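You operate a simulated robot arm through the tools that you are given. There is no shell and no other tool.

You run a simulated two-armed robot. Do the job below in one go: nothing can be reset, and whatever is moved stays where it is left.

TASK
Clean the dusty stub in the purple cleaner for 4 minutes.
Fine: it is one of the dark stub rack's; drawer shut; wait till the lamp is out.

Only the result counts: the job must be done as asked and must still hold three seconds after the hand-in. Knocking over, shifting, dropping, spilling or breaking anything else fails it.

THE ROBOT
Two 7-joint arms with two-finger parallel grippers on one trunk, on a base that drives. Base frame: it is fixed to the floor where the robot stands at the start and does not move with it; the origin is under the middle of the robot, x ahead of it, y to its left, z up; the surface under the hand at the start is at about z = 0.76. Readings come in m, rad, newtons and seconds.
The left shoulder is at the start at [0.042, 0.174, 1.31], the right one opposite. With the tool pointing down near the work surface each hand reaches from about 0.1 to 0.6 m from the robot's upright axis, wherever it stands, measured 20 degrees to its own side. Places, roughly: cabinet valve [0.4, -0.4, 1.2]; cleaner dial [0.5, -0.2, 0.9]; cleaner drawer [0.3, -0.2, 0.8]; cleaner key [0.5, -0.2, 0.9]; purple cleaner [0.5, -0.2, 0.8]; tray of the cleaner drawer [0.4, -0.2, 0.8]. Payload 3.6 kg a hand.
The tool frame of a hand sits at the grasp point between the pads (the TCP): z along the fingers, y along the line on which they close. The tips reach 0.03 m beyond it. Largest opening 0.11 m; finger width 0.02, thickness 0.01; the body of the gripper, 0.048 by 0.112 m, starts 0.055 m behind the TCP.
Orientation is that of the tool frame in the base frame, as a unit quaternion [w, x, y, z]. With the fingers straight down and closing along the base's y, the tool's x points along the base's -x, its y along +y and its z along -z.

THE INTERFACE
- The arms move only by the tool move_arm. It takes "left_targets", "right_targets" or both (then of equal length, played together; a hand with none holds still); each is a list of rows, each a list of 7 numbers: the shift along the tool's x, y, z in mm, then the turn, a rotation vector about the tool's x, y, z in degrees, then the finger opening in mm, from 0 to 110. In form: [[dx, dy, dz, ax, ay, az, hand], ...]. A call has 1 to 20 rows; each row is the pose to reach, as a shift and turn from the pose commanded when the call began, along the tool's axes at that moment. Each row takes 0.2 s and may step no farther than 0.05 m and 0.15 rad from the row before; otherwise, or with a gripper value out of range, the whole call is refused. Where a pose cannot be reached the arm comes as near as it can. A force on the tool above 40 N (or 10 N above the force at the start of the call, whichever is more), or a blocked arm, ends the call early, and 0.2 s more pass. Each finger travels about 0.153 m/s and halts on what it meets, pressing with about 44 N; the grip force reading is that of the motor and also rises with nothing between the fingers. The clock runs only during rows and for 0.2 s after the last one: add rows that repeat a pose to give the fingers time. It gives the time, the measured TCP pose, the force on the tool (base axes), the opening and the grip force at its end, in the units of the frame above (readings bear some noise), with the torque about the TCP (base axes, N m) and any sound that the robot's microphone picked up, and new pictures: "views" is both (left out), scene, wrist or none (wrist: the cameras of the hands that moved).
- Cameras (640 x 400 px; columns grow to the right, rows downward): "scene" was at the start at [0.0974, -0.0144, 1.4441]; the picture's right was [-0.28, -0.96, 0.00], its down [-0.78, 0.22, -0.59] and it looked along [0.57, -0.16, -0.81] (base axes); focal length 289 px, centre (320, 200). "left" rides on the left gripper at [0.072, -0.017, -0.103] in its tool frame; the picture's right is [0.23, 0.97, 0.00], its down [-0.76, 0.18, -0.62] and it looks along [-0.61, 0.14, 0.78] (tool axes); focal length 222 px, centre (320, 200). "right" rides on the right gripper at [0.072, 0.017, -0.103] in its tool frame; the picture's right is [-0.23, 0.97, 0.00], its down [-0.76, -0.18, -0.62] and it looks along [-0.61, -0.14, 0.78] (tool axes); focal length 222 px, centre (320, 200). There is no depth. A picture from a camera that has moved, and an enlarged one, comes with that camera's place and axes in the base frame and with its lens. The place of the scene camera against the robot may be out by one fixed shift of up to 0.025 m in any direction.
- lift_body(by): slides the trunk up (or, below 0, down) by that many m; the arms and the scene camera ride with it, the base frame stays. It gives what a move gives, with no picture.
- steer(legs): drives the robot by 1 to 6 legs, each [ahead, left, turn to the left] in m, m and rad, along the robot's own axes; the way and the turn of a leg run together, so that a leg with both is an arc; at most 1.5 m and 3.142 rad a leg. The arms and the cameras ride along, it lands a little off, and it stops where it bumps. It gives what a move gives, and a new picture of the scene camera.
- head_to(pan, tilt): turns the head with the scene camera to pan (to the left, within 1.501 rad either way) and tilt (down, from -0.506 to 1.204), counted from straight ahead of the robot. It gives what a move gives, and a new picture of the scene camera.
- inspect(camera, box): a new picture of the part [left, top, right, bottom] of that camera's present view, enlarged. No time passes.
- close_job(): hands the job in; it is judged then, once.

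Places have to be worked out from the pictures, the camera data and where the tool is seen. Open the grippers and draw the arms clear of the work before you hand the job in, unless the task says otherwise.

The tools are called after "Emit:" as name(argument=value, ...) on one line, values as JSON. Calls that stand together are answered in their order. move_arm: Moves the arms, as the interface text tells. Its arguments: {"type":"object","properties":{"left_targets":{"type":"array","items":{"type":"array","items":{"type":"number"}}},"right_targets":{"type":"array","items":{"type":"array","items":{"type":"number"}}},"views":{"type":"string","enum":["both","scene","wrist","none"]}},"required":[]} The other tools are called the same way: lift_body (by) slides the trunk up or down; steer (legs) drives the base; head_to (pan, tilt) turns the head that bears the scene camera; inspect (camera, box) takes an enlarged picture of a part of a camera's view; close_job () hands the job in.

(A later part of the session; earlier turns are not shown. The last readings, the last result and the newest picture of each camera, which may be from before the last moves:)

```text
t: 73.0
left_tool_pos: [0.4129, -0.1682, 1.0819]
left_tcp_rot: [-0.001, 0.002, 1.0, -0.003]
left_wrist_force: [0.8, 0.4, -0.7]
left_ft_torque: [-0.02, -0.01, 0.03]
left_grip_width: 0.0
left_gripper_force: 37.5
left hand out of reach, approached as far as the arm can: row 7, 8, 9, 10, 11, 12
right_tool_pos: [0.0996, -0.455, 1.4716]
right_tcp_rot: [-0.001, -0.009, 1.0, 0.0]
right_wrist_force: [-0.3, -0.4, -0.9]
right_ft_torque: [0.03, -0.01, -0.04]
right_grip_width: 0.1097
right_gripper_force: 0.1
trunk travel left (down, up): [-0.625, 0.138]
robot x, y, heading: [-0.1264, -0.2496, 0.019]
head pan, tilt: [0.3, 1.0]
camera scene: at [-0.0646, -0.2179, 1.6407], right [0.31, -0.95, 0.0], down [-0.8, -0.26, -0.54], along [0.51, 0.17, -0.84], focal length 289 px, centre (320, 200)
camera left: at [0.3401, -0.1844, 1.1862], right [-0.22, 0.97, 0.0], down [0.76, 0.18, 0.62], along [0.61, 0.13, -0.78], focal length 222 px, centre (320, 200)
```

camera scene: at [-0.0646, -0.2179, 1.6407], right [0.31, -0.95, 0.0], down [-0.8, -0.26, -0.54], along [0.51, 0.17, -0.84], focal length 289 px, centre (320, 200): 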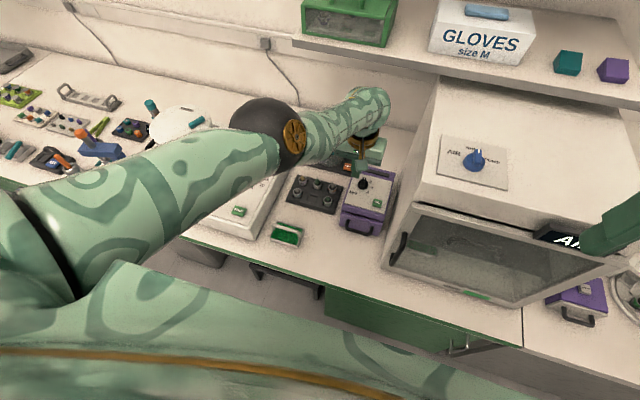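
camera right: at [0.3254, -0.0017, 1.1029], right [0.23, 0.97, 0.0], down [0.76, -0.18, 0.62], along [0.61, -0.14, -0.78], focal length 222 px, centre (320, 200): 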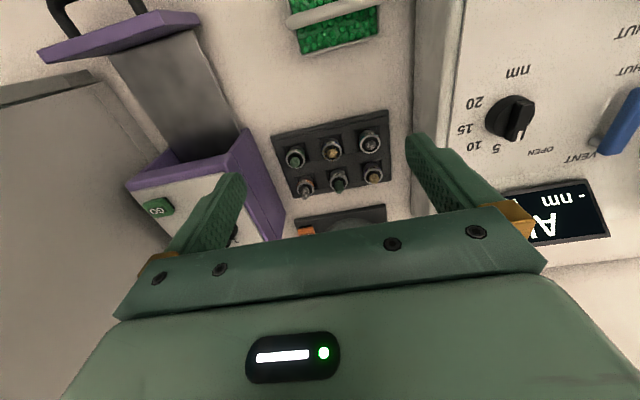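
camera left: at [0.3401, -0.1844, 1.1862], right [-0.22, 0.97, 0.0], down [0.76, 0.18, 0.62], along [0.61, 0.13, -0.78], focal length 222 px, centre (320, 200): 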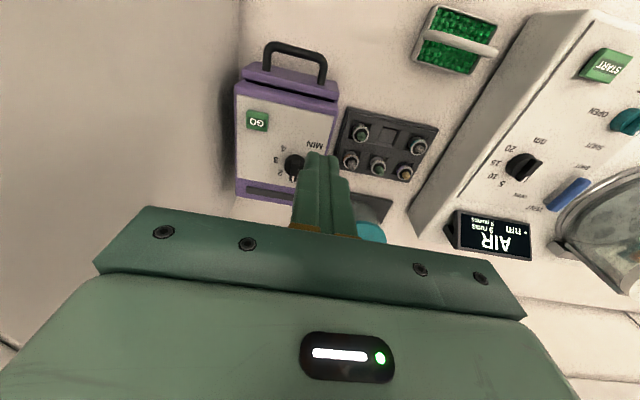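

The elbow has flipped back to the left, outer side, and the hand is upright again at the edge of its reach. I pull it back and up a little, slowly, before driving the base forward to its former spot.

Emit:
move_arm(left_targets=[[6, 0, -6, 0, 0, 0, 0], [12, 0, -14, 0, 0, 0, 0], [20, 0, -24, 0, 0, 0, 0], [28, 0, -34, 0, 0, 0, 0], [36, 0, -44, 0, 0, 0, 0], [44, 0, -54, 0, 0, 0, 0], [52, 0, -64, 0, 0, 0, 0], [52, 0, -70, 0, 0, 0, 0], [52, 0, -70, 0, 0, 0, 0]], views="scene")

```text
t: 75.0
left_tool_pos: [0.425, -0.1818, 1.1258]
left_tcp_rot: [-0.001, 0.002, 1.0, -0.002]
left_wrist_force: [-0.2, -0.3, 0.2]
left_ft_torque: [0.0, 0.05, 0.01]
left_grip_width: 0.0
left_gripper_force: 37.7
left hand out of reach, approached as far as the arm can: row 1, 2, 3, 4, 5, 6, 7, 8, 9
right_tool_pos: [0.1013, -0.456, 1.4712]
right_tcp_rot: [-0.001, -0.008, 1.0, 0.0]
right_wrist_force: [-0.4, 0.3, -1.0]
right_ft_torque: [-0.01, -0.02, 0.0]
right_grip_width: 0.1099
right_gripper_force: 0.1
trunk travel left (down, up): [-0.625, 0.138]
robot x, y, heading: [-0.1307, -0.2506, 0.013]
head pan, tilt: [0.3, 1.0]
camera scene: at [-0.0646, -0.2182, 1.6407], right [0.31, -0.95, 0.0], down [-0.8, -0.26, -0.54], along [0.51, 0.17, -0.84], focal length 289 px, centre (320, 200)
```

scene: 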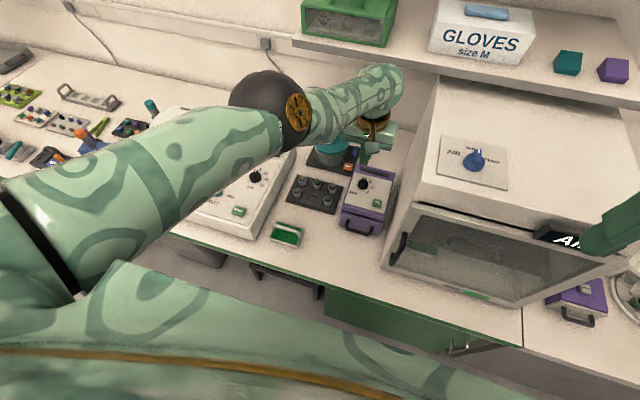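

The commanded target was still beyond reach, so the hand only slid along its limit. I now command a clearly reachable spot, about [0.35, -0.15, 1.16].

Emit:
move_arm(left_targets=[[8, 5, -4, 0, 0, 0, 0], [16, 10, -8, 0, 0, 0, 0], [24, 15, -12, 0, 0, 0, 0], [32, 20, -16, 0, 0, 0, 0], [40, 26, -20, 0, 0, 0, 0], [48, 32, -25, 0, 0, 0, 0], [56, 38, -30, 0, 0, 0, 0], [64, 44, -35, 0, 0, 0, 0], [72, 48, -40, 0, 0, 0, 0], [78, 50, -40, 0, 0, 0, 0], [78, 50, -40, 0, 0, 0, 0]], views="scene")

```text
t: 77.5
left_tool_pos: [0.4361, -0.1563, 1.1381]
left_tcp_rot: [-0.002, 0.003, 1.0, -0.002]
left_wrist_force: [0.1, -0.3, 0.0]
left_ft_torque: [-0.02, -0.01, -0.03]
left_grip_width: 0.0
left_gripper_force: 37.4
left hand out of reach, approached as far as the arm can: row 1, 2, 3, 4, 5, 6, 7, 8, 9, 10, 11
right_tool_pos: [0.0999, -0.4556, 1.4711]
right_tcp_rot: [-0.001, -0.009, 1.0, 0.0]
right_wrist_force: [-0.2, 0.0, -0.1]
right_ft_torque: [0.0, 0.01, -0.03]
right_grip_width: 0.1102
right_gripper_force: 0.0
trunk travel left (down, up): [-0.625, 0.138]
robot x, y, heading: [-0.1321, -0.2479, 0.015]
head pan, tilt: [0.3, 1.0]
camera scene: at [-0.0646, -0.2182, 1.6407], right [0.31, -0.95, 0.0], down [-0.8, -0.26, -0.54], along [0.51, 0.17, -0.84], focal length 289 px, centre (320, 200)
```

scene: 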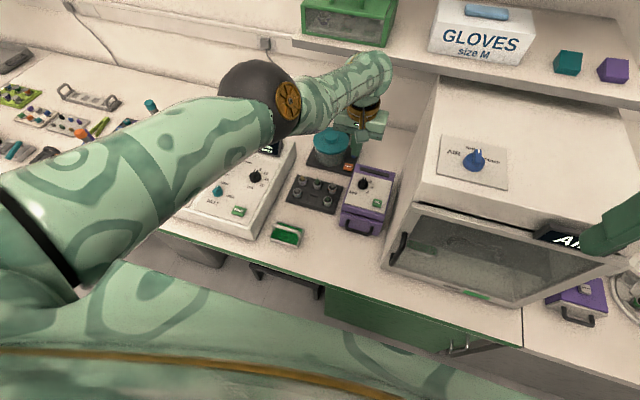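

The hand will not come nearer, so some wrist or arm joint sits at its limit in this branch. I test in free air whether yawing the hand frees it: first clockwise.

Emit:
move_arm(left_targets=[[0, 0, 0, 0, 0, 8, 0], [0, 0, 0, 0, 0, 16, 0], [0, 0, 0, 0, 0, 24, 0], [0, 0, 0, 0, 0, 24, 0], [0, 0, 0, 0, 0, 24, 0]], views="scene")

```text
t: 78.7
left_tool_pos: [0.4364, -0.1595, 1.1362]
left_tcp_rot: [0.0, 0.212, 0.977, -0.003]
left_wrist_force: [-0.1, -0.1, 0.3]
left_ft_torque: [0.0, 0.02, 0.04]
left_grip_width: 0.0
left_gripper_force: 38.0
right_tool_pos: [0.1005, -0.4555, 1.4727]
right_tcp_rot: [-0.001, -0.009, 1.0, 0.0]
right_wrist_force: [0.3, 0.6, -0.7]
right_ft_torque: [-0.05, -0.03, -0.04]
right_grip_width: 0.1101
right_gripper_force: 0.1
trunk travel left (down, up): [-0.625, 0.138]
robot x, y, heading: [-0.1326, -0.2461, 0.016]
head pan, tilt: [0.3, 1.0]
camera scene: at [-0.0646, -0.2182, 1.6407], right [0.31, -0.95, 0.0], down [-0.8, -0.26, -0.54], along [0.51, 0.17, -0.84], focal length 289 px, centre (320, 200)
```

scene: 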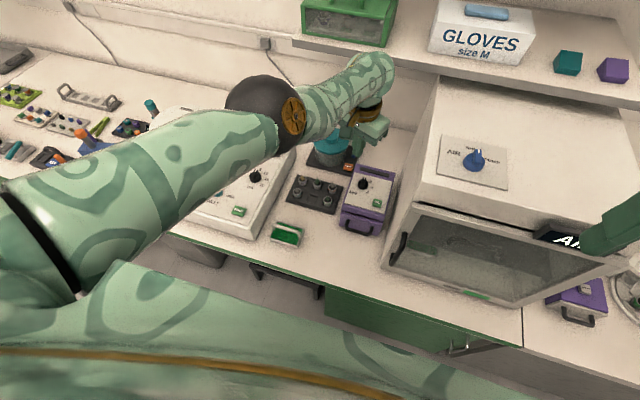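

With the yaw the hand is in range again. I try drawing it back about 50 mm now.

Emit:
move_arm(left_targets=[[10, 1, -4, 0, 0, 0, 0], [20, 2, -8, 0, 0, 0, 0], [30, 4, -12, 0, 0, 0, 0], [40, 5, -16, 0, 0, 0, 0], [50, 6, -20, 0, 0, 0, 0], [58, 7, -20, 0, 0, 0, 0], [58, 7, -20, 0, 0, 0, 0]], views="scene")

```text
t: 80.2
left_tool_pos: [0.441, -0.143, 1.1431]
left_tcp_rot: [-0.001, 0.211, 0.978, -0.002]
left_wrist_force: [0.1, -0.2, -0.1]
left_ft_torque: [-0.01, 0.02, -0.01]
left_grip_width: 0.0
left_gripper_force: 37.8
left hand out of reach, approached as far as the arm can: row 1, 2, 3, 4, 5, 6, 7
right_tool_pos: [0.1, -0.456, 1.4722]
right_tcp_rot: [-0.001, -0.009, 1.0, 0.0]
right_wrist_force: [0.1, 0.4, -0.1]
right_ft_torque: [-0.01, 0.01, 0.02]
right_grip_width: 0.1099
right_gripper_force: 0.0
trunk travel left (down, up): [-0.625, 0.138]
robot x, y, heading: [-0.1356, -0.2495, 0.022]
head pan, tilt: [0.3, 1.0]
camera scene: at [-0.0647, -0.2185, 1.6407], right [0.31, -0.95, 0.0], down [-0.8, -0.26, -0.54], along [0.51, 0.17, -0.84], focal length 289 px, centre (320, 200)
```

scene: 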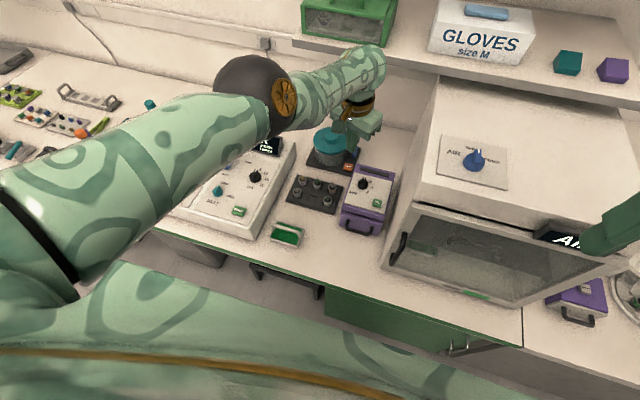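

The reached points all lie on a sphere about the shoulder: the arm is fully stretched (singular), so it can't shorten directly. Moving sideways should flex the elbow; I try right and up in free air.

Emit:
move_arm(left_targets=[[-5, -11, -9, 0, 0, 0, 0], [-10, -22, -18, 0, 0, 0, 0], [-15, -33, -27, 0, 0, 0, 0], [-20, -44, -36, 0, 0, 0, 0], [-26, -58, -48, 0, 0, 0, 0], [-33, -73, -60, 0, 0, 0, 0], [-33, -73, -60, 0, 0, 0, 0]], views="scene")

```text
t: 81.8
left_tool_pos: [0.4345, -0.2177, 1.2004]
left_tcp_rot: [-0.001, 0.21, 0.978, -0.003]
left_wrist_force: [-0.3, -0.3, 0.1]
left_ft_torque: [0.0, 0.0, -0.01]
left_grip_width: 0.0
left_gripper_force: 37.8
left hand out of reach, approached as far as the arm can: row 6, 7
right_tool_pos: [0.0998, -0.4553, 1.4723]
right_tcp_rot: [-0.001, -0.009, 1.0, 0.0]
right_wrist_force: [-0.4, 0.0, 0.7]
right_ft_torque: [0.01, -0.01, -0.01]
right_grip_width: 0.11
right_gripper_force: 0.0
trunk travel left (down, up): [-0.625, 0.138]
robot x, y, heading: [-0.1342, -0.2493, 0.023]
head pan, tilt: [0.3, 1.0]
camera scene: at [-0.0645, -0.2182, 1.6407], right [0.31, -0.95, 0.0], down [-0.8, -0.26, -0.54], along [0.51, 0.17, -0.84], focal length 289 px, centre (320, 200)
```

scene: 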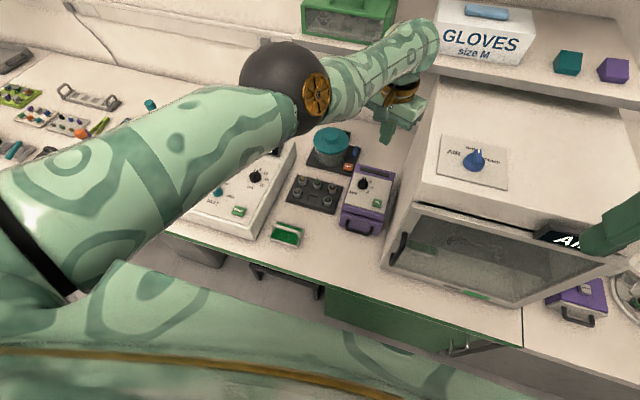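

I now try shortening again from here, 50 mm straight back.

Emit:
move_arm(left_targets=[[9, -4, 0, 0, 0, 0, 0], [18, -8, 0, 0, 0, 0, 0], [27, -12, 0, 0, 0, 0, 0], [36, -16, 0, 0, 0, 0, 0], [46, -20, 0, 0, 0, 0, 0], [46, -20, 0, 0, 0, 0, 0]], views="none")

```text
t: 83.2
left_tool_pos: [0.4253, -0.2314, 1.1899]
left_tcp_rot: [-0.002, 0.211, 0.977, -0.002]
left_wrist_force: [0.0, -0.7, 0.2]
left_ft_torque: [0.0, 0.03, -0.03]
left_grip_width: 0.0001
left_gripper_force: 37.7
left hand out of reach, approached as far as the arm can: row 1, 2, 3, 4, 5, 6
right_tool_pos: [0.0999, -0.4555, 1.4724]
right_tcp_rot: [-0.001, -0.009, 1.0, 0.0]
right_wrist_force: [0.0, 0.1, 0.7]
right_ft_torque: [-0.03, 0.01, -0.01]
right_grip_width: 0.1099
right_gripper_force: 0.1
trunk travel left (down, up): [-0.625, 0.138]
robot x, y, heading: [-0.1296, -0.2501, 0.016]
head pan, tilt: [0.3, 1.0]
```

Still on the sphere. Straight up from here should bring the wrist inside the sphere along the natural flexing direction; I try 80 mm up.

Emit:
move_arm(left_targets=[[0, 0, -10, 0, 0, 0, 0], [0, 0, -20, 0, 0, 0, 0], [0, 0, -30, 0, 0, 0, 0], [0, 0, -40, 0, 0, 0, 0], [0, 0, -50, 0, 0, 0, 0], [0, 0, -60, 0, 0, 0, 0], [0, 0, -70, 0, 0, 0, 0], [0, 0, -80, 0, 0, 0, 0]], views="scene")

```text
t: 85.0
left_tool_pos: [0.4391, -0.2313, 1.2689]
left_tcp_rot: [-0.002, 0.211, 0.977, -0.002]
left_wrist_force: [-0.2, -0.3, -0.5]
left_ft_torque: [0.05, 0.01, 0.0]
left_grip_width: 0.0
left_gripper_force: 37.7
left hand out of reach, approached as far as the arm can: row 2, 3, 4, 5, 6, 7, 8
right_tool_pos: [0.1006, -0.4554, 1.4709]
right_tcp_rot: [-0.001, -0.01, 1.0, 0.001]
right_wrist_force: [0.1, -0.3, -0.5]
right_ft_torque: [-0.03, -0.03, -0.01]
right_grip_width: 0.1101
right_gripper_force: 0.0
trunk travel left (down, up): [-0.625, 0.138]
robot x, y, heading: [-0.1333, -0.2484, 0.019]
head pan, tilt: [0.3, 1.0]
camera scene: at [-0.0647, -0.2183, 1.6407], right [0.31, -0.95, 0.0], down [-0.8, -0.26, -0.54], along [0.51, 0.17, -0.84], focal length 289 px, centre (320, 200)
```

scene: 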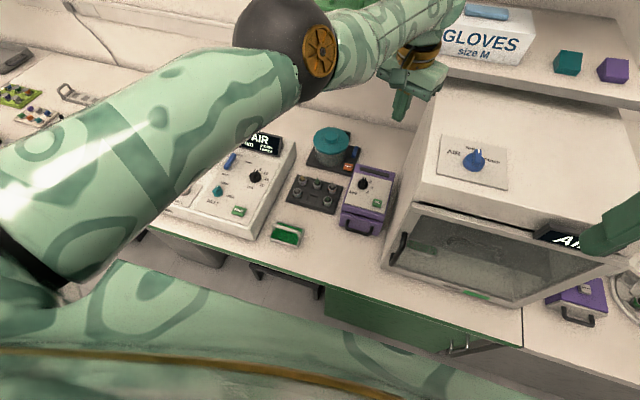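

Up does not flex it. I try the opposite: down along the sphere and slightly inward.

Emit:
move_arm(left_targets=[[3, -1, 12, 0, 0, 0, 0], [6, -2, 24, 0, 0, 0, 0], [9, -4, 36, 0, 0, 0, 0], [12, -6, 48, 0, 0, 0, 0], [16, -7, 60, 0, 0, 0, 0], [20, -9, 74, 0, 0, 0, 0], [24, -11, 88, 0, 0, 0, 0], [28, -13, 100, 0, 0, 0, 0]], views="scene")

```text
t: 86.8
left_tool_pos: [0.4184, -0.232, 1.1659]
left_tcp_rot: [-0.001, 0.21, 0.978, -0.003]
left_wrist_force: [0.5, 0.2, 0.1]
left_ft_torque: [-0.02, 0.01, 0.0]
left_grip_width: 0.0001
left_gripper_force: 37.4
left hand out of reach, approached as far as the arm can: row 2, 3, 4, 5, 6, 7, 8
right_tool_pos: [0.0998, -0.4548, 1.4719]
right_tcp_rot: [-0.001, -0.008, 1.0, -0.001]
right_wrist_force: [-0.2, -0.3, -0.6]
right_ft_torque: [-0.02, -0.02, -0.04]
right_grip_width: 0.11
right_gripper_force: 0.0
trunk travel left (down, up): [-0.625, 0.138]
robot x, y, heading: [-0.1293, -0.2499, 0.016]
head pan, tilt: [0.3, 1.0]
camera scene: at [-0.0646, -0.2183, 1.6407], right [0.31, -0.95, 0.0], down [-0.8, -0.26, -0.54], along [0.51, 0.17, -0.84], focal length 289 px, centre (320, 200)
```

scene: 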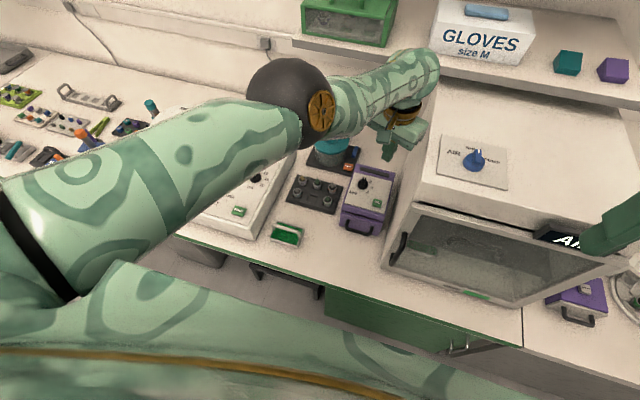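

It stays on the sphere, as if the elbow had passed slightly over its stretched point. I test by commanding first outward (beyond reach) and then well inward along the arm's line.

Emit:
move_arm(left_targets=[[-15, 2, 4, 0, 0, 0, 0], [-30, 3, 8, 0, 0, 0, 0], [-45, 5, 12, 0, 0, 0, 0], [-45, 5, 12, 0, 0, 0, 0], [-20, 2, 5, 0, 0, 0, 0], [10, -1, -3, 0, 0, 0, 0], [40, -5, -11, 0, 0, 0, 0], [80, -9, -22, 0, 0, 0, 0], [120, -14, -33, 0, 0, 0, 0], [150, -17, -41, 0, 0, 0, 0], [150, -17, -41, 0, 0, 0, 0]], views="scene")

```text
t: 89.2
left_tool_pos: [0.4178, -0.2338, 1.1657]
left_tcp_rot: [-0.001, 0.21, 0.978, -0.002]
left_wrist_force: [0.0, 0.6, 0.0]
left_ft_torque: [0.02, 0.0, -0.01]
left_grip_width: 0.0001
left_gripper_force: 37.6
left hand out of reach, approached as far as the arm can: row 1, 2, 3, 4, 5, 6, 7, 8, 9, 10, 11
right_tool_pos: [0.1008, -0.4547, 1.4712]
right_tcp_rot: [-0.001, -0.008, 1.0, 0.001]
right_wrist_force: [0.3, 0.2, -0.5]
right_ft_torque: [0.03, -0.01, -0.02]
right_grip_width: 0.1101
right_gripper_force: 0.0
trunk travel left (down, up): [-0.625, 0.138]
robot x, y, heading: [-0.1317, -0.2456, 0.022]
head pan, tilt: [0.3, 1.0]
camera scene: at [-0.0647, -0.2183, 1.6407], right [0.31, -0.95, 0.0], down [-0.8, -0.26, -0.54], along [0.51, 0.17, -0.84], focal length 289 px, centre (320, 200)
```

scene: 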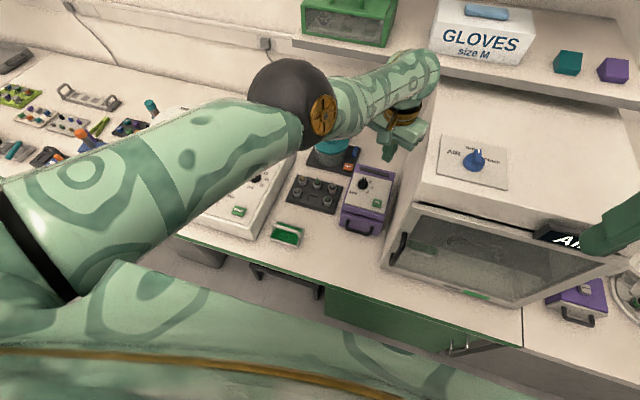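

The elbow seems pinned just past its stretched point, with the proper flexing side being down-right, i.e. wrist moving left and up. I command a chord to the left and up, well inside the reach sphere.

Emit:
move_arm(left_targets=[[8, 13, -11, 0, 0, 0, 0], [15, 27, -22, 0, 0, 0, 0], [23, 40, -33, 0, 0, 0, 0], [31, 53, -45, 0, 0, 0, 0], [38, 67, -56, 0, 0, 0, 0], [46, 80, -67, 0, 0, 0, 0], [54, 93, -78, 0, 0, 0, 0], [61, 107, -89, 0, 0, 0, 0], [69, 120, -100, 0, 0, 0, 0], [77, 133, -112, 0, 0, 0, 0], [84, 147, -123, 0, 0, 0, 0], [92, 160, -134, 0, 0, 0, 0], [92, 160, -134, 0, 0, 0, 0]], views="scene")

```text
t: 92.0
left_tool_pos: [0.4822, -0.0549, 1.2864]
left_tcp_rot: [-0.001, 0.211, 0.977, -0.003]
left_wrist_force: [0.5, 0.4, -0.6]
left_ft_torque: [-0.03, 0.01, -0.01]
left_grip_width: 0.0002
left_gripper_force: 37.9
left hand out of reach, approached as far as the arm can: row 1, 2, 3, 4, 5, 6, 7, 8, 9, 10, 11, 12, 13
right_tool_pos: [0.1003, -0.4554, 1.4717]
right_tcp_rot: [-0.001, -0.009, 1.0, 0.0]
right_wrist_force: [-0.4, 0.6, 0.0]
right_ft_torque: [0.02, -0.01, -0.01]
right_grip_width: 0.11
right_gripper_force: 0.0
trunk travel left (down, up): [-0.625, 0.138]
robot x, y, heading: [-0.1352, -0.248, 0.016]
head pan, tilt: [0.3, 1.0]
camera scene: at [-0.0646, -0.2182, 1.6407], right [0.31, -0.95, 0.0], down [-0.8, -0.26, -0.54], along [0.51, 0.17, -0.84], focal length 289 px, centre (320, 200)
```

scene: 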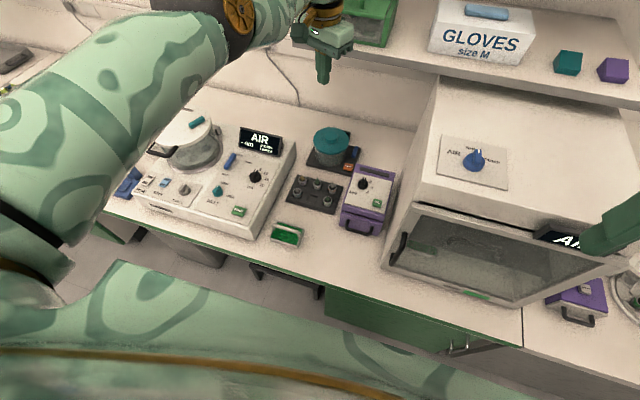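

A fit of all reached points gives a centre near [-0.09, -0.02, 1.51 - 0.19] and radius 0.573, less than the stated reach, so the arm may be bent slightly the wrong way. I test a pure outward command and read the radius.

Emit:
move_arm(left_targets=[[-10, 4, 0, 0, 0, 0, 0], [-20, 8, 0, 0, 0, 0, 0], [-30, 12, 0, 0, 0, 0, 0], [-40, 16, 0, 0, 0, 0, 0], [-40, 16, 0, 0, 0, 0, 0]], views="scene")

```text
t: 93.2
left_tool_pos: [0.4854, -0.0509, 1.2863]
left_tcp_rot: [-0.001, 0.21, 0.978, -0.002]
left_wrist_force: [0.2, -0.3, -0.4]
left_ft_torque: [-0.03, -0.02, 0.01]
left_grip_width: 0.0
left_gripper_force: 38.1
left hand out of reach, approached as far as the arm can: row 1, 2, 3, 4, 5
right_tool_pos: [0.0999, -0.4549, 1.4709]
right_tcp_rot: [-0.002, -0.009, 1.0, 0.0]
right_wrist_force: [-0.1, 0.7, 0.2]
right_ft_torque: [0.02, -0.02, 0.01]
right_grip_width: 0.1102
right_gripper_force: 0.1
trunk travel left (down, up): [-0.625, 0.138]
robot x, y, heading: [-0.1316, -0.2448, 0.015]
head pan, tilt: [0.3, 1.0]
camera scene: at [-0.0645, -0.2182, 1.6407], right [0.31, -0.95, 0.0], down [-0.8, -0.26, -0.54], along [0.51, 0.17, -0.84], focal length 289 px, centre (320, 200)
```

scene: 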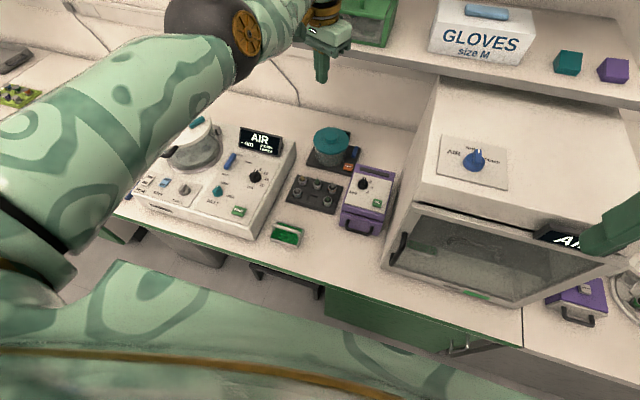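

The hinge disc seen in the picture suggests the elbow flexes when the wrist moves right and down, the one direction not yet tried. I command right, down and inward to about [0.37, -0.20, 1.14].

Emit:
move_arm(left_targets=[[4, -18, 15, 0, 0, 0, 0], [9, -37, 29, 0, 0, 0, 0], [13, -55, 44, 0, 0, 0, 0], [17, -73, 58, 0, 0, 0, 0], [22, -92, 73, 0, 0, 0, 0], [26, -110, 88, 0, 0, 0, 0], [31, -128, 102, 0, 0, 0, 0], [35, -146, 117, 0, 0, 0, 0], [39, -165, 131, 0, 0, 0, 0], [44, -183, 146, 0, 0, 0, 0], [44, -183, 146, 0, 0, 0, 0]], views="scene")

```text
t: 95.7
left_tool_pos: [0.4114, -0.2203, 1.1271]
left_tcp_rot: [-0.001, 0.211, 0.978, -0.002]
left_wrist_force: [0.1, -0.6, 1.1]
left_ft_torque: [0.03, 0.0, 0.01]
left_grip_width: 0.0
left_gripper_force: 37.4
left hand out of reach, approached as far as the arm can: row 1, 2, 3, 4, 5, 6, 7, 8, 9, 10, 11
right_tool_pos: [0.1015, -0.4551, 1.4714]
right_tcp_rot: [0.0, -0.009, 1.0, 0.0]
right_wrist_force: [0.0, 0.6, 0.2]
right_ft_torque: [-0.01, -0.01, -0.01]
right_grip_width: 0.1101
right_gripper_force: 0.0
trunk travel left (down, up): [-0.625, 0.138]
robot x, y, heading: [-0.137, -0.245, 0.015]
head pan, tilt: [0.3, 1.0]
camera scene: at [-0.0645, -0.2179, 1.6407], right [0.31, -0.95, 0.0], down [-0.8, -0.26, -0.54], along [0.51, 0.17, -0.84], focal length 289 px, centre (320, 200)
```

scene: 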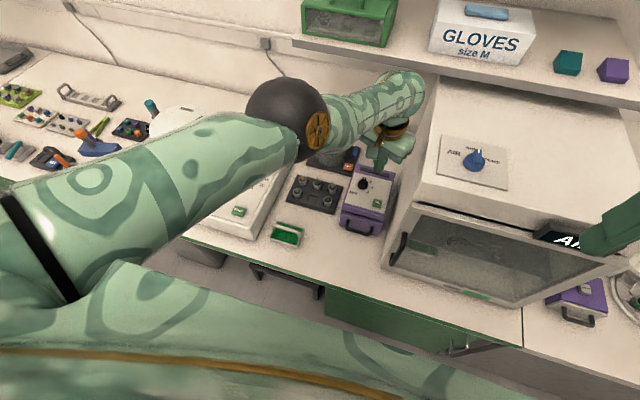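

Still pinned, and by triangulation the shelf edge (x ≈ 0.55, z ≈ 1.27) is uncomfortably near for more arm swings here. I back the base up by 0.25 m so I can unlock the arm in fully free space.

Emit:
steer(legs=[[-0.25, 0, 0]])

```text
t: 97.5
left_tool_pos: [0.1596, -0.2242, 1.1271]
left_tcp_rot: [-0.002, 0.211, 0.977, -0.003]
left_wrist_force: [-0.4, -0.6, -0.5]
left_ft_torque: [0.04, 0.01, -0.02]
left_grip_width: 0.0001
left_gripper_force: 37.7
right_tool_pos: [-0.1516, -0.46, 1.4717]
right_tcp_rot: [-0.001, -0.009, 1.0, -0.001]
right_wrist_force: [-0.3, -0.7, 0.2]
right_ft_torque: [0.01, 0.02, 0.03]
right_grip_width: 0.11
right_gripper_force: 0.0
trunk travel left (down, up): [-0.625, 0.138]
robot x, y, heading: [-0.3848, -0.2479, 0.018]
head pan, tilt: [0.3, 1.0]
camera scene: at [-0.3158, -0.2228, 1.6407], right [0.31, -0.95, 0.0], down [-0.8, -0.26, -0.54], along [0.51, 0.17, -0.84], focal length 289 px, centre (320, 200)
```

scene: 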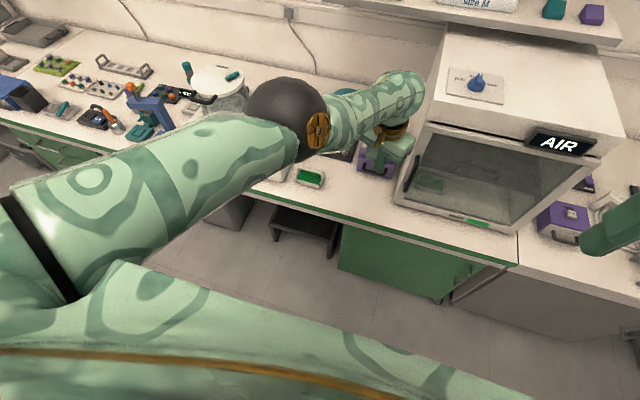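

The space around is free now. I run the planned unlock: stretch fully, sweep left and up along the sphere, then pull inward.

Emit:
move_arm(left_targets=[[-14, 0, 5, 0, 0, 0, 0], [-18, 22, -18, 0, 0, 0, 0], [-22, 45, -42, 0, 0, 0, 0], [-27, 67, -65, 0, 0, 0, 0], [-26, 88, -89, 0, 0, 0, 0], [-24, 110, -113, 0, 0, 0, 0], [-22, 131, -138, 0, 0, 0, 0], [-17, 151, -163, 0, 0, 0, 0], [-12, 172, -188, 0, 0, 0, 0], [-7, 192, -213, 0, 0, 0, 0], [10, 196, -225, 0, 0, 0, 0], [35, 199, -237, 0, 0, 0, 0], [60, 202, -250, 0, 0, 0, 0], [85, 204, -262, 0, 0, 0, 0], [103, 206, -273, 0, 0, 0, 0], [103, 206, -273, 0, 0, 0, 0]], views="scene")

```text
t: 100.9
left_tool_pos: [0.1585, 0.0148, 1.3994]
left_tcp_rot: [-0.001, 0.21, 0.978, -0.002]
left_wrist_force: [-0.9, 0.6, -0.5]
left_ft_torque: [0.02, 0.04, 0.02]
left_grip_width: 0.0
left_gripper_force: 38.1
left hand out of reach, approached as far as the arm can: row 1, 2, 3, 4, 5, 6, 7, 8, 9, 10, 15, 16
right_tool_pos: [-0.1507, -0.459, 1.4725]
right_tcp_rot: [-0.001, -0.008, 1.0, 0.0]
right_wrist_force: [1.0, 0.4, 0.0]
right_ft_torque: [-0.02, 0.0, 0.01]
right_grip_width: 0.11
right_gripper_force: 0.0
trunk travel left (down, up): [-0.625, 0.138]
robot x, y, heading: [-0.3795, -0.2511, 0.022]
head pan, tilt: [0.3, 1.0]
camera scene: at [-0.3163, -0.2229, 1.6407], right [0.31, -0.95, 0.0], down [-0.8, -0.26, -0.54], along [0.51, 0.17, -0.84], focal length 289 px, centre (320, 200)
```

scene: 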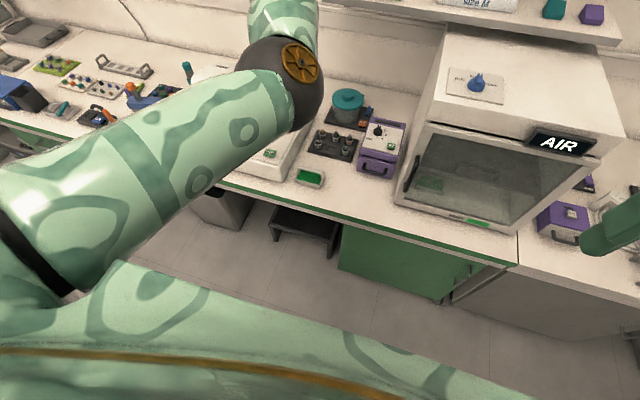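

Unlocked: the hand is inside the sphere again (R ≈ 0.51) with the elbow bulging down and inward. That posture is fine for the far cleaner panel if I keep the arm fairly extended, so I bring the hand to a ready pose, undoing the yaw.

Emit:
move_arm(left_targets=[[-1, -12, 18, 0, 0, -2.5, 0], [-2, -25, 36, 0, 0, -5, 0], [-4, -37, 54, 0, 0, -7.4, 0], [-5, -50, 72, 0, 0, -9.8, 0], [-6, -62, 90, 0, 0, -12.3, 0], [-7, -75, 107, 0, 0, -14.7, 0], [-8, -87, 125, 0, 0, -17.2, 0], [-10, -100, 143, 0, 0, -19.6, 0], [-11, -112, 161, 0, 0, -22, 0], [-12, -125, 179, 0, 0, -24.4, 0], [-12, -125, 179, 0, 0, -24.4, 0]], views="scene")

```text
t: 103.3
left_tool_pos: [0.1268, -0.1003, 1.2267]
left_tcp_rot: [0.009, -0.008, 1.0, 0.003]
left_wrist_force: [-0.6, -0.4, -0.8]
left_ft_torque: [0.01, -0.03, 0.02]
left_grip_width: 0.0
left_gripper_force: 37.8
left hand out of reach, approached as far as the arm can: row 1, 2, 3, 4, 5, 6, 7
right_tool_pos: [-0.1517, -0.4598, 1.4724]
right_tcp_rot: [-0.001, -0.008, 1.0, 0.001]
right_wrist_force: [-0.5, -0.3, -0.1]
right_ft_torque: [-0.02, 0.03, 0.03]
right_grip_width: 0.1099
right_gripper_force: 0.0
trunk travel left (down, up): [-0.625, 0.138]
robot x, y, heading: [-0.3844, -0.2529, 0.017]
head pan, tilt: [0.3, 1.0]
camera scene: at [-0.3167, -0.2229, 1.6408], right [0.31, -0.95, 0.0], down [-0.8, -0.26, -0.54], along [0.51, 0.17, -0.84], focal length 289 px, centre (320, 200)
```

scene: 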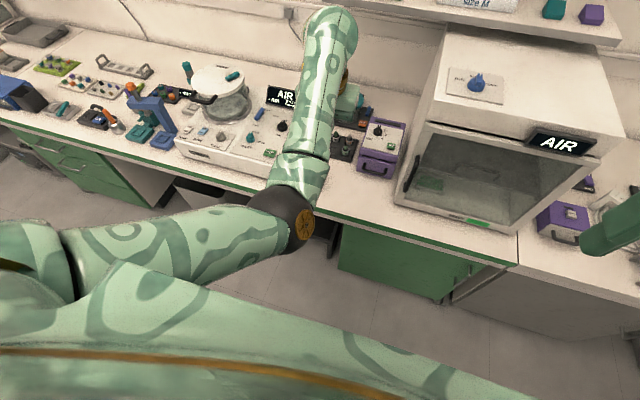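

Tracking is good again with the elbow hanging down. I extend a little to R ≈ 0.53 and level the hand, then lower the trunk back while still far from the bench.

Emit:
move_arm(left_targets=[[-6, -9, 11, 0.1, 0.2, 0.2, 0], [-12, -18, 23, 0.2, 0.4, 0.4, 0], [-18, -26, 34, 0.3, 0.6, 0.6, 0], [-25, -35, 46, 0.3, 0.8, 0.8, 0], [-31, -44, 57, 0.34, 1.0, 0.9, 0], [-31, -44, 57, 0.34, 1.0, 0.9, 0]], views="none")

Emit:
lift_body(by=-0.17)

Emit:
head_to(pan=0.1, tilt=0.75)

```text
t: 104.7
left_tool_pos: [0.1488, -0.1542, 1.163]
left_tcp_rot: [-0.01, 0.007, 1.0, -0.006]
left_wrist_force: [-0.7, 0.4, 1.2]
left_ft_torque: [-0.02, -0.01, 0.0]
left_grip_width: 0.0
left_gripper_force: 38.3
right_tool_pos: [-0.152, -0.4586, 1.4716]
right_tcp_rot: [-0.001, -0.009, 1.0, 0.0]
right_wrist_force: [-0.4, 0.3, -0.6]
right_ft_torque: [-0.02, 0.03, 0.01]
right_grip_width: 0.1099
right_gripper_force: 0.1
trunk travel left (down, up): [-0.625, 0.138]
robot x, y, heading: [-0.3865, -0.2488, 0.022]
head pan, tilt: [0.3, 1.0]
```

```text
t: 106.6
left_tool_pos: [0.1504, -0.1524, 0.9933]
left_tcp_rot: [-0.01, 0.007, 1.0, -0.005]
left_wrist_force: [0.2, 0.2, 0.1]
left_ft_torque: [-0.01, 0.03, -0.02]
left_grip_width: 0.0001
left_gripper_force: 37.6
right_tool_pos: [-0.1518, -0.4598, 1.3024]
right_tcp_rot: [0.0, -0.009, 1.0, 0.0]
right_wrist_force: [1.5, -0.9, 0.1]
right_ft_torque: [0.01, 0.01, -0.01]
right_grip_width: 0.1099
right_gripper_force: 0.1
trunk travel left (down, up): [-0.455, 0.308]
robot x, y, heading: [-0.3871, -0.2519, 0.017]
head pan, tilt: [0.3, 1.0]
```

```text
t: 107.4
left_tool_pos: [0.1506, -0.1513, 0.9922]
left_tcp_rot: [-0.011, 0.007, 1.0, -0.006]
left_wrist_force: [-0.3, -0.3, -0.2]
left_ft_torque: [-0.01, -0.01, -0.06]
left_grip_width: 0.0001
left_gripper_force: 37.3
right_tool_pos: [-0.1512, -0.4605, 1.3036]
right_tcp_rot: [-0.001, -0.009, 1.0, 0.001]
right_wrist_force: [-0.2, 0.3, -0.4]
right_ft_torque: [0.02, 0.0, 0.03]
right_grip_width: 0.1102
right_gripper_force: 0.0
trunk travel left (down, up): [-0.455, 0.308]
robot x, y, heading: [-0.3877, -0.2483, 0.021]
head pan, tilt: [0.099, 0.75]
camera scene: at [-0.2818, -0.2345, 1.4891], right [0.12, -0.99, 0.0], down [-0.68, -0.08, -0.73], along [0.73, 0.09, -0.68], focal length 289 px, centre (320, 200)
```

scene: 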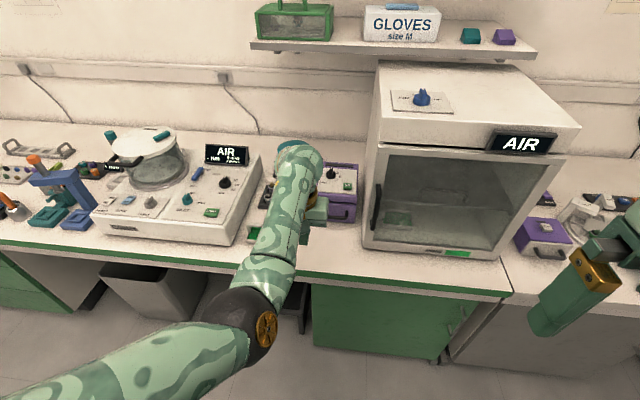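

Trunk is back near its start height with the hand at [0.150, -0.152, 0.992], base at x -0.388. I raise and retract the hand slightly and level it, drop the trunk a bit more, and then drive forward to just short of the start position.

Emit:
move_arm(left_targets=[[10, -2, -14, -0.2, -0.3, -0.2, 0], [20, -4, -28, -0.4, -0.6, -0.4, 0], [30, -6, -41, -0.5, -0.9, -0.6, 0], [41, -8, -55, -0.7, -1.26, -0.8, 0], [51, -9, -68, -0.7, -1.26, -0.8, 0], [51, -9, -68, -0.7, -1.26, -0.8, 0]], views="none")

Emit:
lift_body(by=-0.08)

```text
t: 109.0
left_tool_pos: [0.1276, -0.1407, 1.0672]
left_tcp_rot: [0.022, -0.015, 1.0, 0.012]
left_wrist_force: [0.4, 0.3, 0.0]
left_ft_torque: [0.01, -0.01, 0.06]
left_grip_width: 0.0
left_gripper_force: 37.9
left hand out of reach, approached as far as the arm can: row 5, 6
right_tool_pos: [-0.151, -0.4593, 1.303]
right_tcp_rot: [-0.001, -0.008, 1.0, 0.0]
right_wrist_force: [-0.6, -1.0, 0.2]
right_ft_torque: [0.0, -0.01, -0.01]
right_grip_width: 0.1101
right_gripper_force: 0.0
trunk travel left (down, up): [-0.455, 0.308]
robot x, y, heading: [-0.3848, -0.2482, 0.021]
head pan, tilt: [0.099, 0.75]
stopped in row 6 (left hand): the arm was blocked; the commanded pose is now the measured one
```

```text
t: 110.1
left_tool_pos: [0.13, -0.1315, 0.9734]
left_tcp_rot: [0.011, -0.019, 1.0, 0.02]
left_wrist_force: [0.2, 0.8, 0.4]
left_ft_torque: [-0.01, -0.05, 0.01]
left_grip_width: 0.0001
left_gripper_force: 37.7
right_tool_pos: [-0.1439, -0.4593, 1.2173]
right_tcp_rot: [-0.013, -0.01, 1.0, 0.0]
right_wrist_force: [0.0, 0.0, -0.2]
right_ft_torque: [0.01, -0.04, 0.0]
right_grip_width: 0.1101
right_gripper_force: 0.1
trunk travel left (down, up): [-0.375, 0.388]
robot x, y, heading: [-0.3854, -0.2509, 0.017]
head pan, tilt: [0.099, 0.75]
```

The elbow touched something on the way (the retract was blocked and the torso leans slightly). I look at the elbow before doing anything else.

Emit:
head_to(pan=0.5, tilt=1.15)

```text
t: 111.0
left_tool_pos: [0.1312, -0.1327, 0.9753]
left_tcp_rot: [0.012, -0.02, 1.0, 0.02]
left_wrist_force: [-0.2, -0.2, 0.5]
left_ft_torque: [-0.03, -0.03, 0.0]
left_grip_width: 0.0
left_gripper_force: 37.8
right_tool_pos: [-0.1436, -0.46, 1.2172]
right_tcp_rot: [-0.014, -0.008, 1.0, 0.0]
right_wrist_force: [0.5, 0.1, -0.6]
right_ft_torque: [-0.03, 0.0, -0.01]
right_grip_width: 0.1098
right_gripper_force: 0.0
trunk travel left (down, up): [-0.375, 0.388]
robot x, y, heading: [-0.3813, -0.2503, 0.018]
head pan, tilt: [0.499, 1.15]
camera scene: at [-0.2919, -0.2144, 1.3796], right [0.49, -0.87, 0.0], down [-0.79, -0.45, -0.41], along [0.36, 0.2, -0.91], focal length 289 px, centre (320, 200)
```

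scene: 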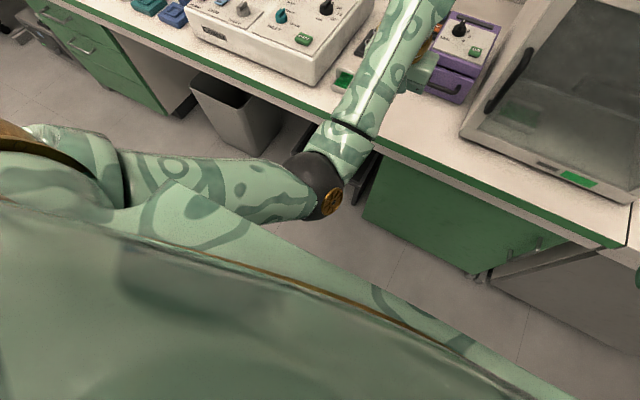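

The upper arm is rubbing on the robot's own chest shell in this folded posture. I extend the hand forward again to take the arm off the chest.

Emit:
move_arm(left_targets=[[-9, -7, 4, 0.3, 0.2, 0.3, 0], [-18, -14, 8, 0.6, 0.4, 0.6, 0], [-27, -22, 12, 1, 0.6, 1, 0], [-36, -30, 15, 1.4, 0.6, 1.4, 0], [-42, -36, 18, 1.8, 0.6, 1.8, 0], [-42, -36, 18, 1.8, 0.6, 1.8, 0]], views="scene")

```text
t: 112.4
left_tool_pos: [0.1698, -0.1806, 0.9541]
left_tcp_rot: [0.002, 0.004, 1.0, -0.006]
left_wrist_force: [0.0, -1.0, 0.5]
left_ft_torque: [0.02, -0.04, 0.02]
left_grip_width: 0.0001
left_gripper_force: 37.6
right_tool_pos: [-0.1425, -0.4593, 1.218]
right_tcp_rot: [-0.014, -0.009, 1.0, 0.0]
right_wrist_force: [0.4, -0.2, -0.1]
right_ft_torque: [0.01, -0.02, 0.01]
right_grip_width: 0.1097
right_gripper_force: 0.0
trunk travel left (down, up): [-0.375, 0.388]
robot x, y, heading: [-0.3854, -0.2496, 0.019]
head pan, tilt: [0.499, 1.15]
camera scene: at [-0.292, -0.2144, 1.3796], right [0.5, -0.87, 0.0], down [-0.79, -0.45, -0.41], along [0.35, 0.2, -0.91], focal length 289 px, centre (320, 200)
```

scene: 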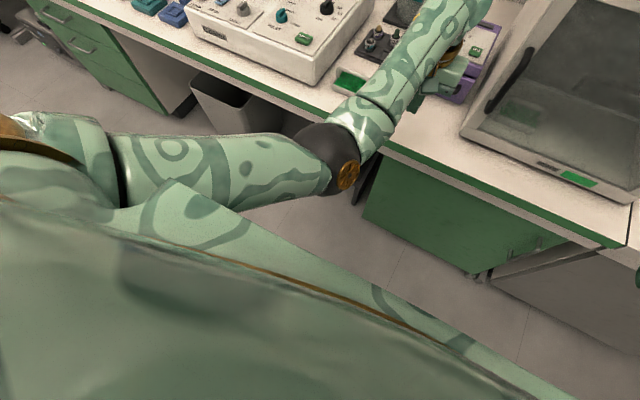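

The right arm also seems to rest on the fixed lower body at this trunk height. I raise the trunk by 0.06 m to free both arms.

Emit:
lift_body(by=0.06)

Emit:
head_to(pan=0.1, tilt=0.85)

```text
t: 113.4
left_tool_pos: [0.1706, -0.1809, 1.015]
left_tcp_rot: [0.001, 0.004, 1.0, -0.007]
left_wrist_force: [-0.1, 0.5, 0.8]
left_ft_torque: [0.02, -0.03, 0.02]
left_grip_width: 0.0005
left_gripper_force: 37.9
right_tool_pos: [-0.1421, -0.4597, 1.2776]
right_tcp_rot: [-0.013, -0.009, 1.0, 0.0]
right_wrist_force: [-0.6, -0.5, 0.0]
right_ft_torque: [-0.02, 0.0, -0.01]
right_grip_width: 0.1098
right_gripper_force: 0.1
trunk travel left (down, up): [-0.435, 0.328]
robot x, y, heading: [-0.3848, -0.2554, 0.02]
head pan, tilt: [0.499, 1.15]
```

```text
t: 114.3
left_tool_pos: [0.1703, -0.1796, 1.0145]
left_tcp_rot: [0.002, 0.005, 1.0, -0.007]
left_wrist_force: [0.0, -0.2, 0.2]
left_ft_torque: [-0.03, 0.01, 0.0]
left_grip_width: 0.0
left_gripper_force: 37.6
right_tool_pos: [-0.1437, -0.4598, 1.2777]
right_tcp_rot: [-0.015, -0.009, 1.0, 0.0]
right_wrist_force: [-0.8, 0.1, -0.1]
right_ft_torque: [0.04, -0.02, -0.01]
right_grip_width: 0.1101
right_gripper_force: 0.0
trunk travel left (down, up): [-0.435, 0.328]
robot x, y, heading: [-0.3824, -0.252, 0.018]
head pan, tilt: [0.099, 0.85]
camera scene: at [-0.2823, -0.2349, 1.4609], right [0.12, -0.99, 0.0], down [-0.75, -0.09, -0.66], along [0.65, 0.08, -0.75], focal length 289 px, centre (320, 200)
```

scene: 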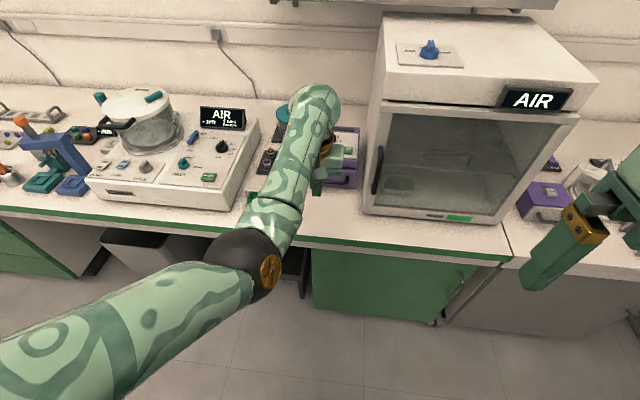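

Before approaching, I test in free air here whether the hand can yaw 140° clockwise (the dial needs 135° from 1 to 4).

Emit:
move_arm(left_targets=[[0, 0, 0, 0, 0, 8, 0], [0, 0, 0, 0, 0, 16, 0], [0, 0, 0, 0, 0, 24, 0], [0, 0, 0, 0, 0, 32, 0], [0, 0, 0, 0, 0, 40, 0], [0, 0, 0, 0, 0, 48, 0], [0, 0, 0, 0, 0, 56, 0], [0, 0, 0, 0, 0, 64, 0], [0, 0, 0, 0, 0, 72, 0], [0, 0, 0, 0, 0, 80, 0], [0, 0, 0, 0, 0, 88, 0], [0, 0, 0, 0, 0, 96, 0], [0, 0, 0, 0, 0, 104, 0], [0, 0, 0, 0, 0, 112, 0], [0, 0, 0, 0, 0, 120, 0], [0, 0, 0, 0, 0, 128, 0], [0, 0, 0, 0, 0, 136, 0]], views="scene")

```text
t: 117.9
left_tool_pos: [0.1703, -0.1813, 1.0149]
left_tcp_rot: [0.006, 0.93, 0.369, -0.001]
left_wrist_force: [0.4, 0.4, -0.8]
left_ft_torque: [-0.03, -0.02, -0.03]
left_grip_width: 0.0001
left_gripper_force: 37.8
right_tool_pos: [-0.142, -0.4589, 1.2782]
right_tcp_rot: [-0.014, -0.008, 1.0, 0.0]
right_wrist_force: [-0.9, 0.4, -0.1]
right_ft_torque: [0.02, -0.03, 0.01]
right_grip_width: 0.1104
right_gripper_force: 0.1
trunk travel left (down, up): [-0.435, 0.328]
robot x, y, heading: [-0.3872, -0.2528, 0.018]
head pan, tilt: [0.099, 0.85]
camera scene: at [-0.2821, -0.235, 1.461], right [0.12, -0.99, 0.0], down [-0.75, -0.09, -0.66], along [0.66, 0.08, -0.75], focal length 289 px, centre (320, 200)
```

scene: 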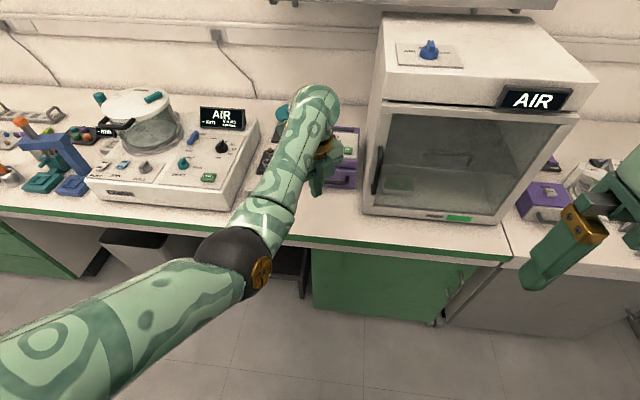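

The 136° yaw works with no limit. I turn back to zero yaw and at the same time bring the hand to a slightly lower, nearer pose, then drive forward 0.30 m in a first leg.

Emit:
move_arm(left_targets=[[-2, -2, 2, 0, 0, -8, 0], [-3, -3, 5, 0, 0, -16, 0], [-5, -5, 7, 0, 0, -24, 0], [-7, -6, 9, 0, 0, -32, 0], [-9, -8, 12, 0, 0, -40, 0], [-10, -10, 14, 0, 0, -48, 0], [-12, -11, 16, 0, 0, -56, 0], [-14, -13, 19, 0, 0, -64, 0], [-15, -15, 21, 0, 0, -72, 0], [-17, -16, 24, 0, 0, -80, 0], [-19, -18, 26, 0, 0, -88, 0], [-20, -19, 28, 0, 0, -96, 0], [-22, -21, 31, 0, 0, -104, 0], [-24, -22, 33, 0, 0, -112, 0], [-26, -24, 35, 0, 0, -120, 0], [-27, -26, 38, 0, 0, -128, 0], [-29, -27, 40, 0, 0, -136.6, 0], [-29, -27, 40, 0, 0, -136.6, 0]], views="none")

Emit:
steer(legs=[[0.3, 0, 0]])

```text
t: 121.7
left_tool_pos: [0.1434, -0.1678, 0.9867]
left_tcp_rot: [0.015, -0.012, 1.0, 0.001]
left_wrist_force: [0.4, 0.7, -0.2]
left_ft_torque: [-0.01, 0.0, 0.01]
left_grip_width: 0.0
left_gripper_force: 38.0
right_tool_pos: [-0.1428, -0.4588, 1.2775]
right_tcp_rot: [-0.014, -0.009, 1.0, 0.0]
right_wrist_force: [-0.1, -0.8, 0.2]
right_ft_torque: [-0.04, 0.01, 0.0]
right_grip_width: 0.11
right_gripper_force: 0.0
trunk travel left (down, up): [-0.435, 0.328]
robot x, y, heading: [-0.3827, -0.2525, 0.02]
head pan, tilt: [0.099, 0.85]
```

```text
t: 123.7
left_tool_pos: [0.4394, -0.1617, 0.98]
left_tcp_rot: [0.011, -0.007, 1.0, 0.005]
left_wrist_force: [-0.2, 0.0, -0.2]
left_ft_torque: [0.04, 0.04, -0.02]
left_grip_width: 0.0
left_gripper_force: 38.7
right_tool_pos: [0.1553, -0.4554, 1.2775]
right_tcp_rot: [-0.014, -0.007, 1.0, 0.0]
right_wrist_force: [0.6, 0.0, -0.7]
right_ft_torque: [-0.04, 0.0, -0.01]
right_grip_width: 0.1102
right_gripper_force: 0.1
trunk travel left (down, up): [-0.435, 0.328]
robot x, y, heading: [-0.0829, -0.2478, 0.015]
head pan, tilt: [0.099, 0.85]
camera scene: at [0.0177, -0.2304, 1.4609], right [0.11, -0.99, 0.0], down [-0.75, -0.09, -0.66], along [0.65, 0.08, -0.75], focal length 289 px, centre (320, 200)
```

scene: 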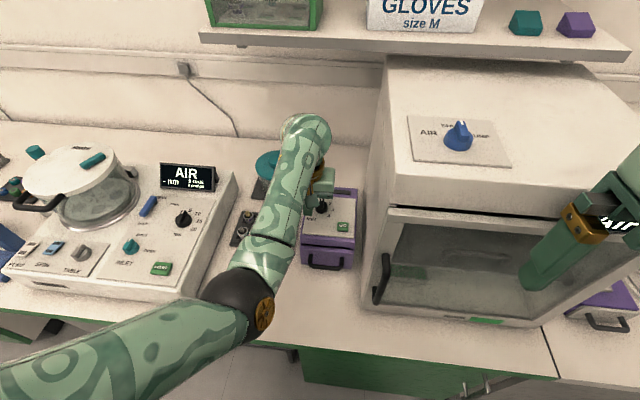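

The hand is above the cleaner's left part. I drive the last 0.078 m forward and look from the wrist camera.

Emit:
steer(legs=[[0.078, 0, 0]])

Emit:
inspect(camera="left", box=[0, 0, 640, 400])

Emit:
inspect(camera="scene", box=[270, 150, 390, 290])

```text
t: 124.9
left_tool_pos: [0.5148, -0.1553, 0.98]
left_tcp_rot: [0.013, -0.011, 1.0, 0.007]
left_wrist_force: [-0.8, -0.1, 0.2]
left_ft_torque: [-0.01, -0.05, 0.01]
left_grip_width: 0.0
left_gripper_force: 38.1
right_tool_pos: [0.2284, -0.4544, 1.2783]
right_tcp_rot: [-0.013, -0.005, 1.0, 0.001]
right_wrist_force: [-0.5, 0.0, 0.4]
right_ft_torque: [0.02, -0.01, 0.02]
right_grip_width: 0.11
right_gripper_force: 0.1
trunk travel left (down, up): [-0.435, 0.328]
robot x, y, heading: [-0.0092, -0.243, 0.012]
head pan, tilt: [0.099, 0.85]
stopped in leg 1: the robot was blocked; the commanded pose is now the measured one
camera scene: at [0.0892, -0.2294, 1.461], right [0.11, -0.99, 0.0], down [-0.75, -0.08, -0.66], along [0.66, 0.07, -0.75], focal length 289 px, centre (320, 200)
```

scene: 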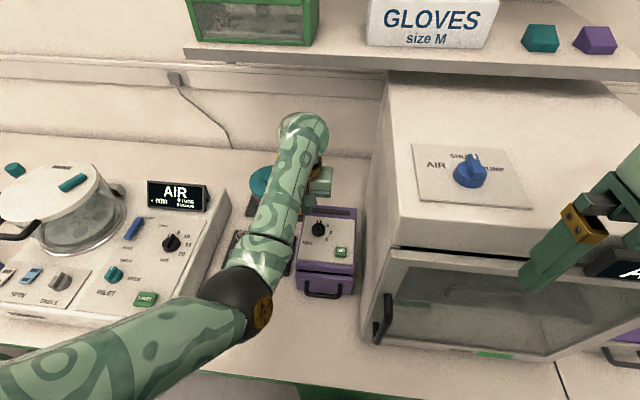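

```text
1.00 times, centred on (320, 200) of left (not enlarged: the box is as wide or as high as the picture)
camera zoom: at [0.4394, -0.1762, 1.0829], right [-0.25, 0.97, 0.01], down [0.74, 0.18, 0.65], along [0.62, 0.17, -0.76], focal length 222 px, centre (320, 200)
```

zoom: 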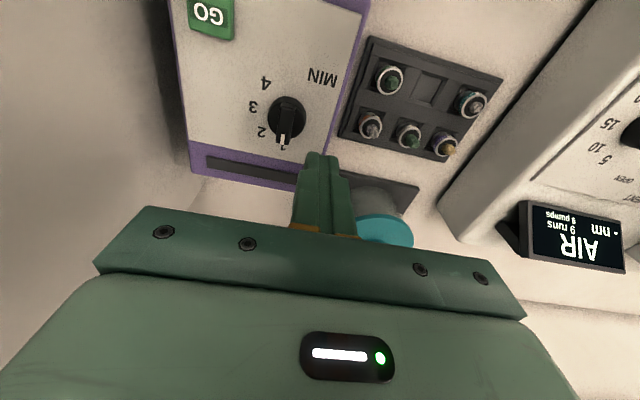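

```text
2.86 times, centred on (330, 220) of scene
camera zoom: at [0.0892, -0.2294, 1.461], right [0.11, -0.99, 0.0], down [-0.75, -0.08, -0.66], along [0.66, 0.07, -0.75], focal length 826 px, centre (291, 143)
```

zoom: 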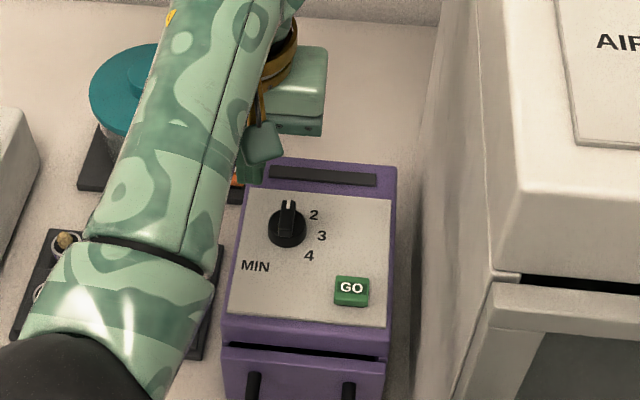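

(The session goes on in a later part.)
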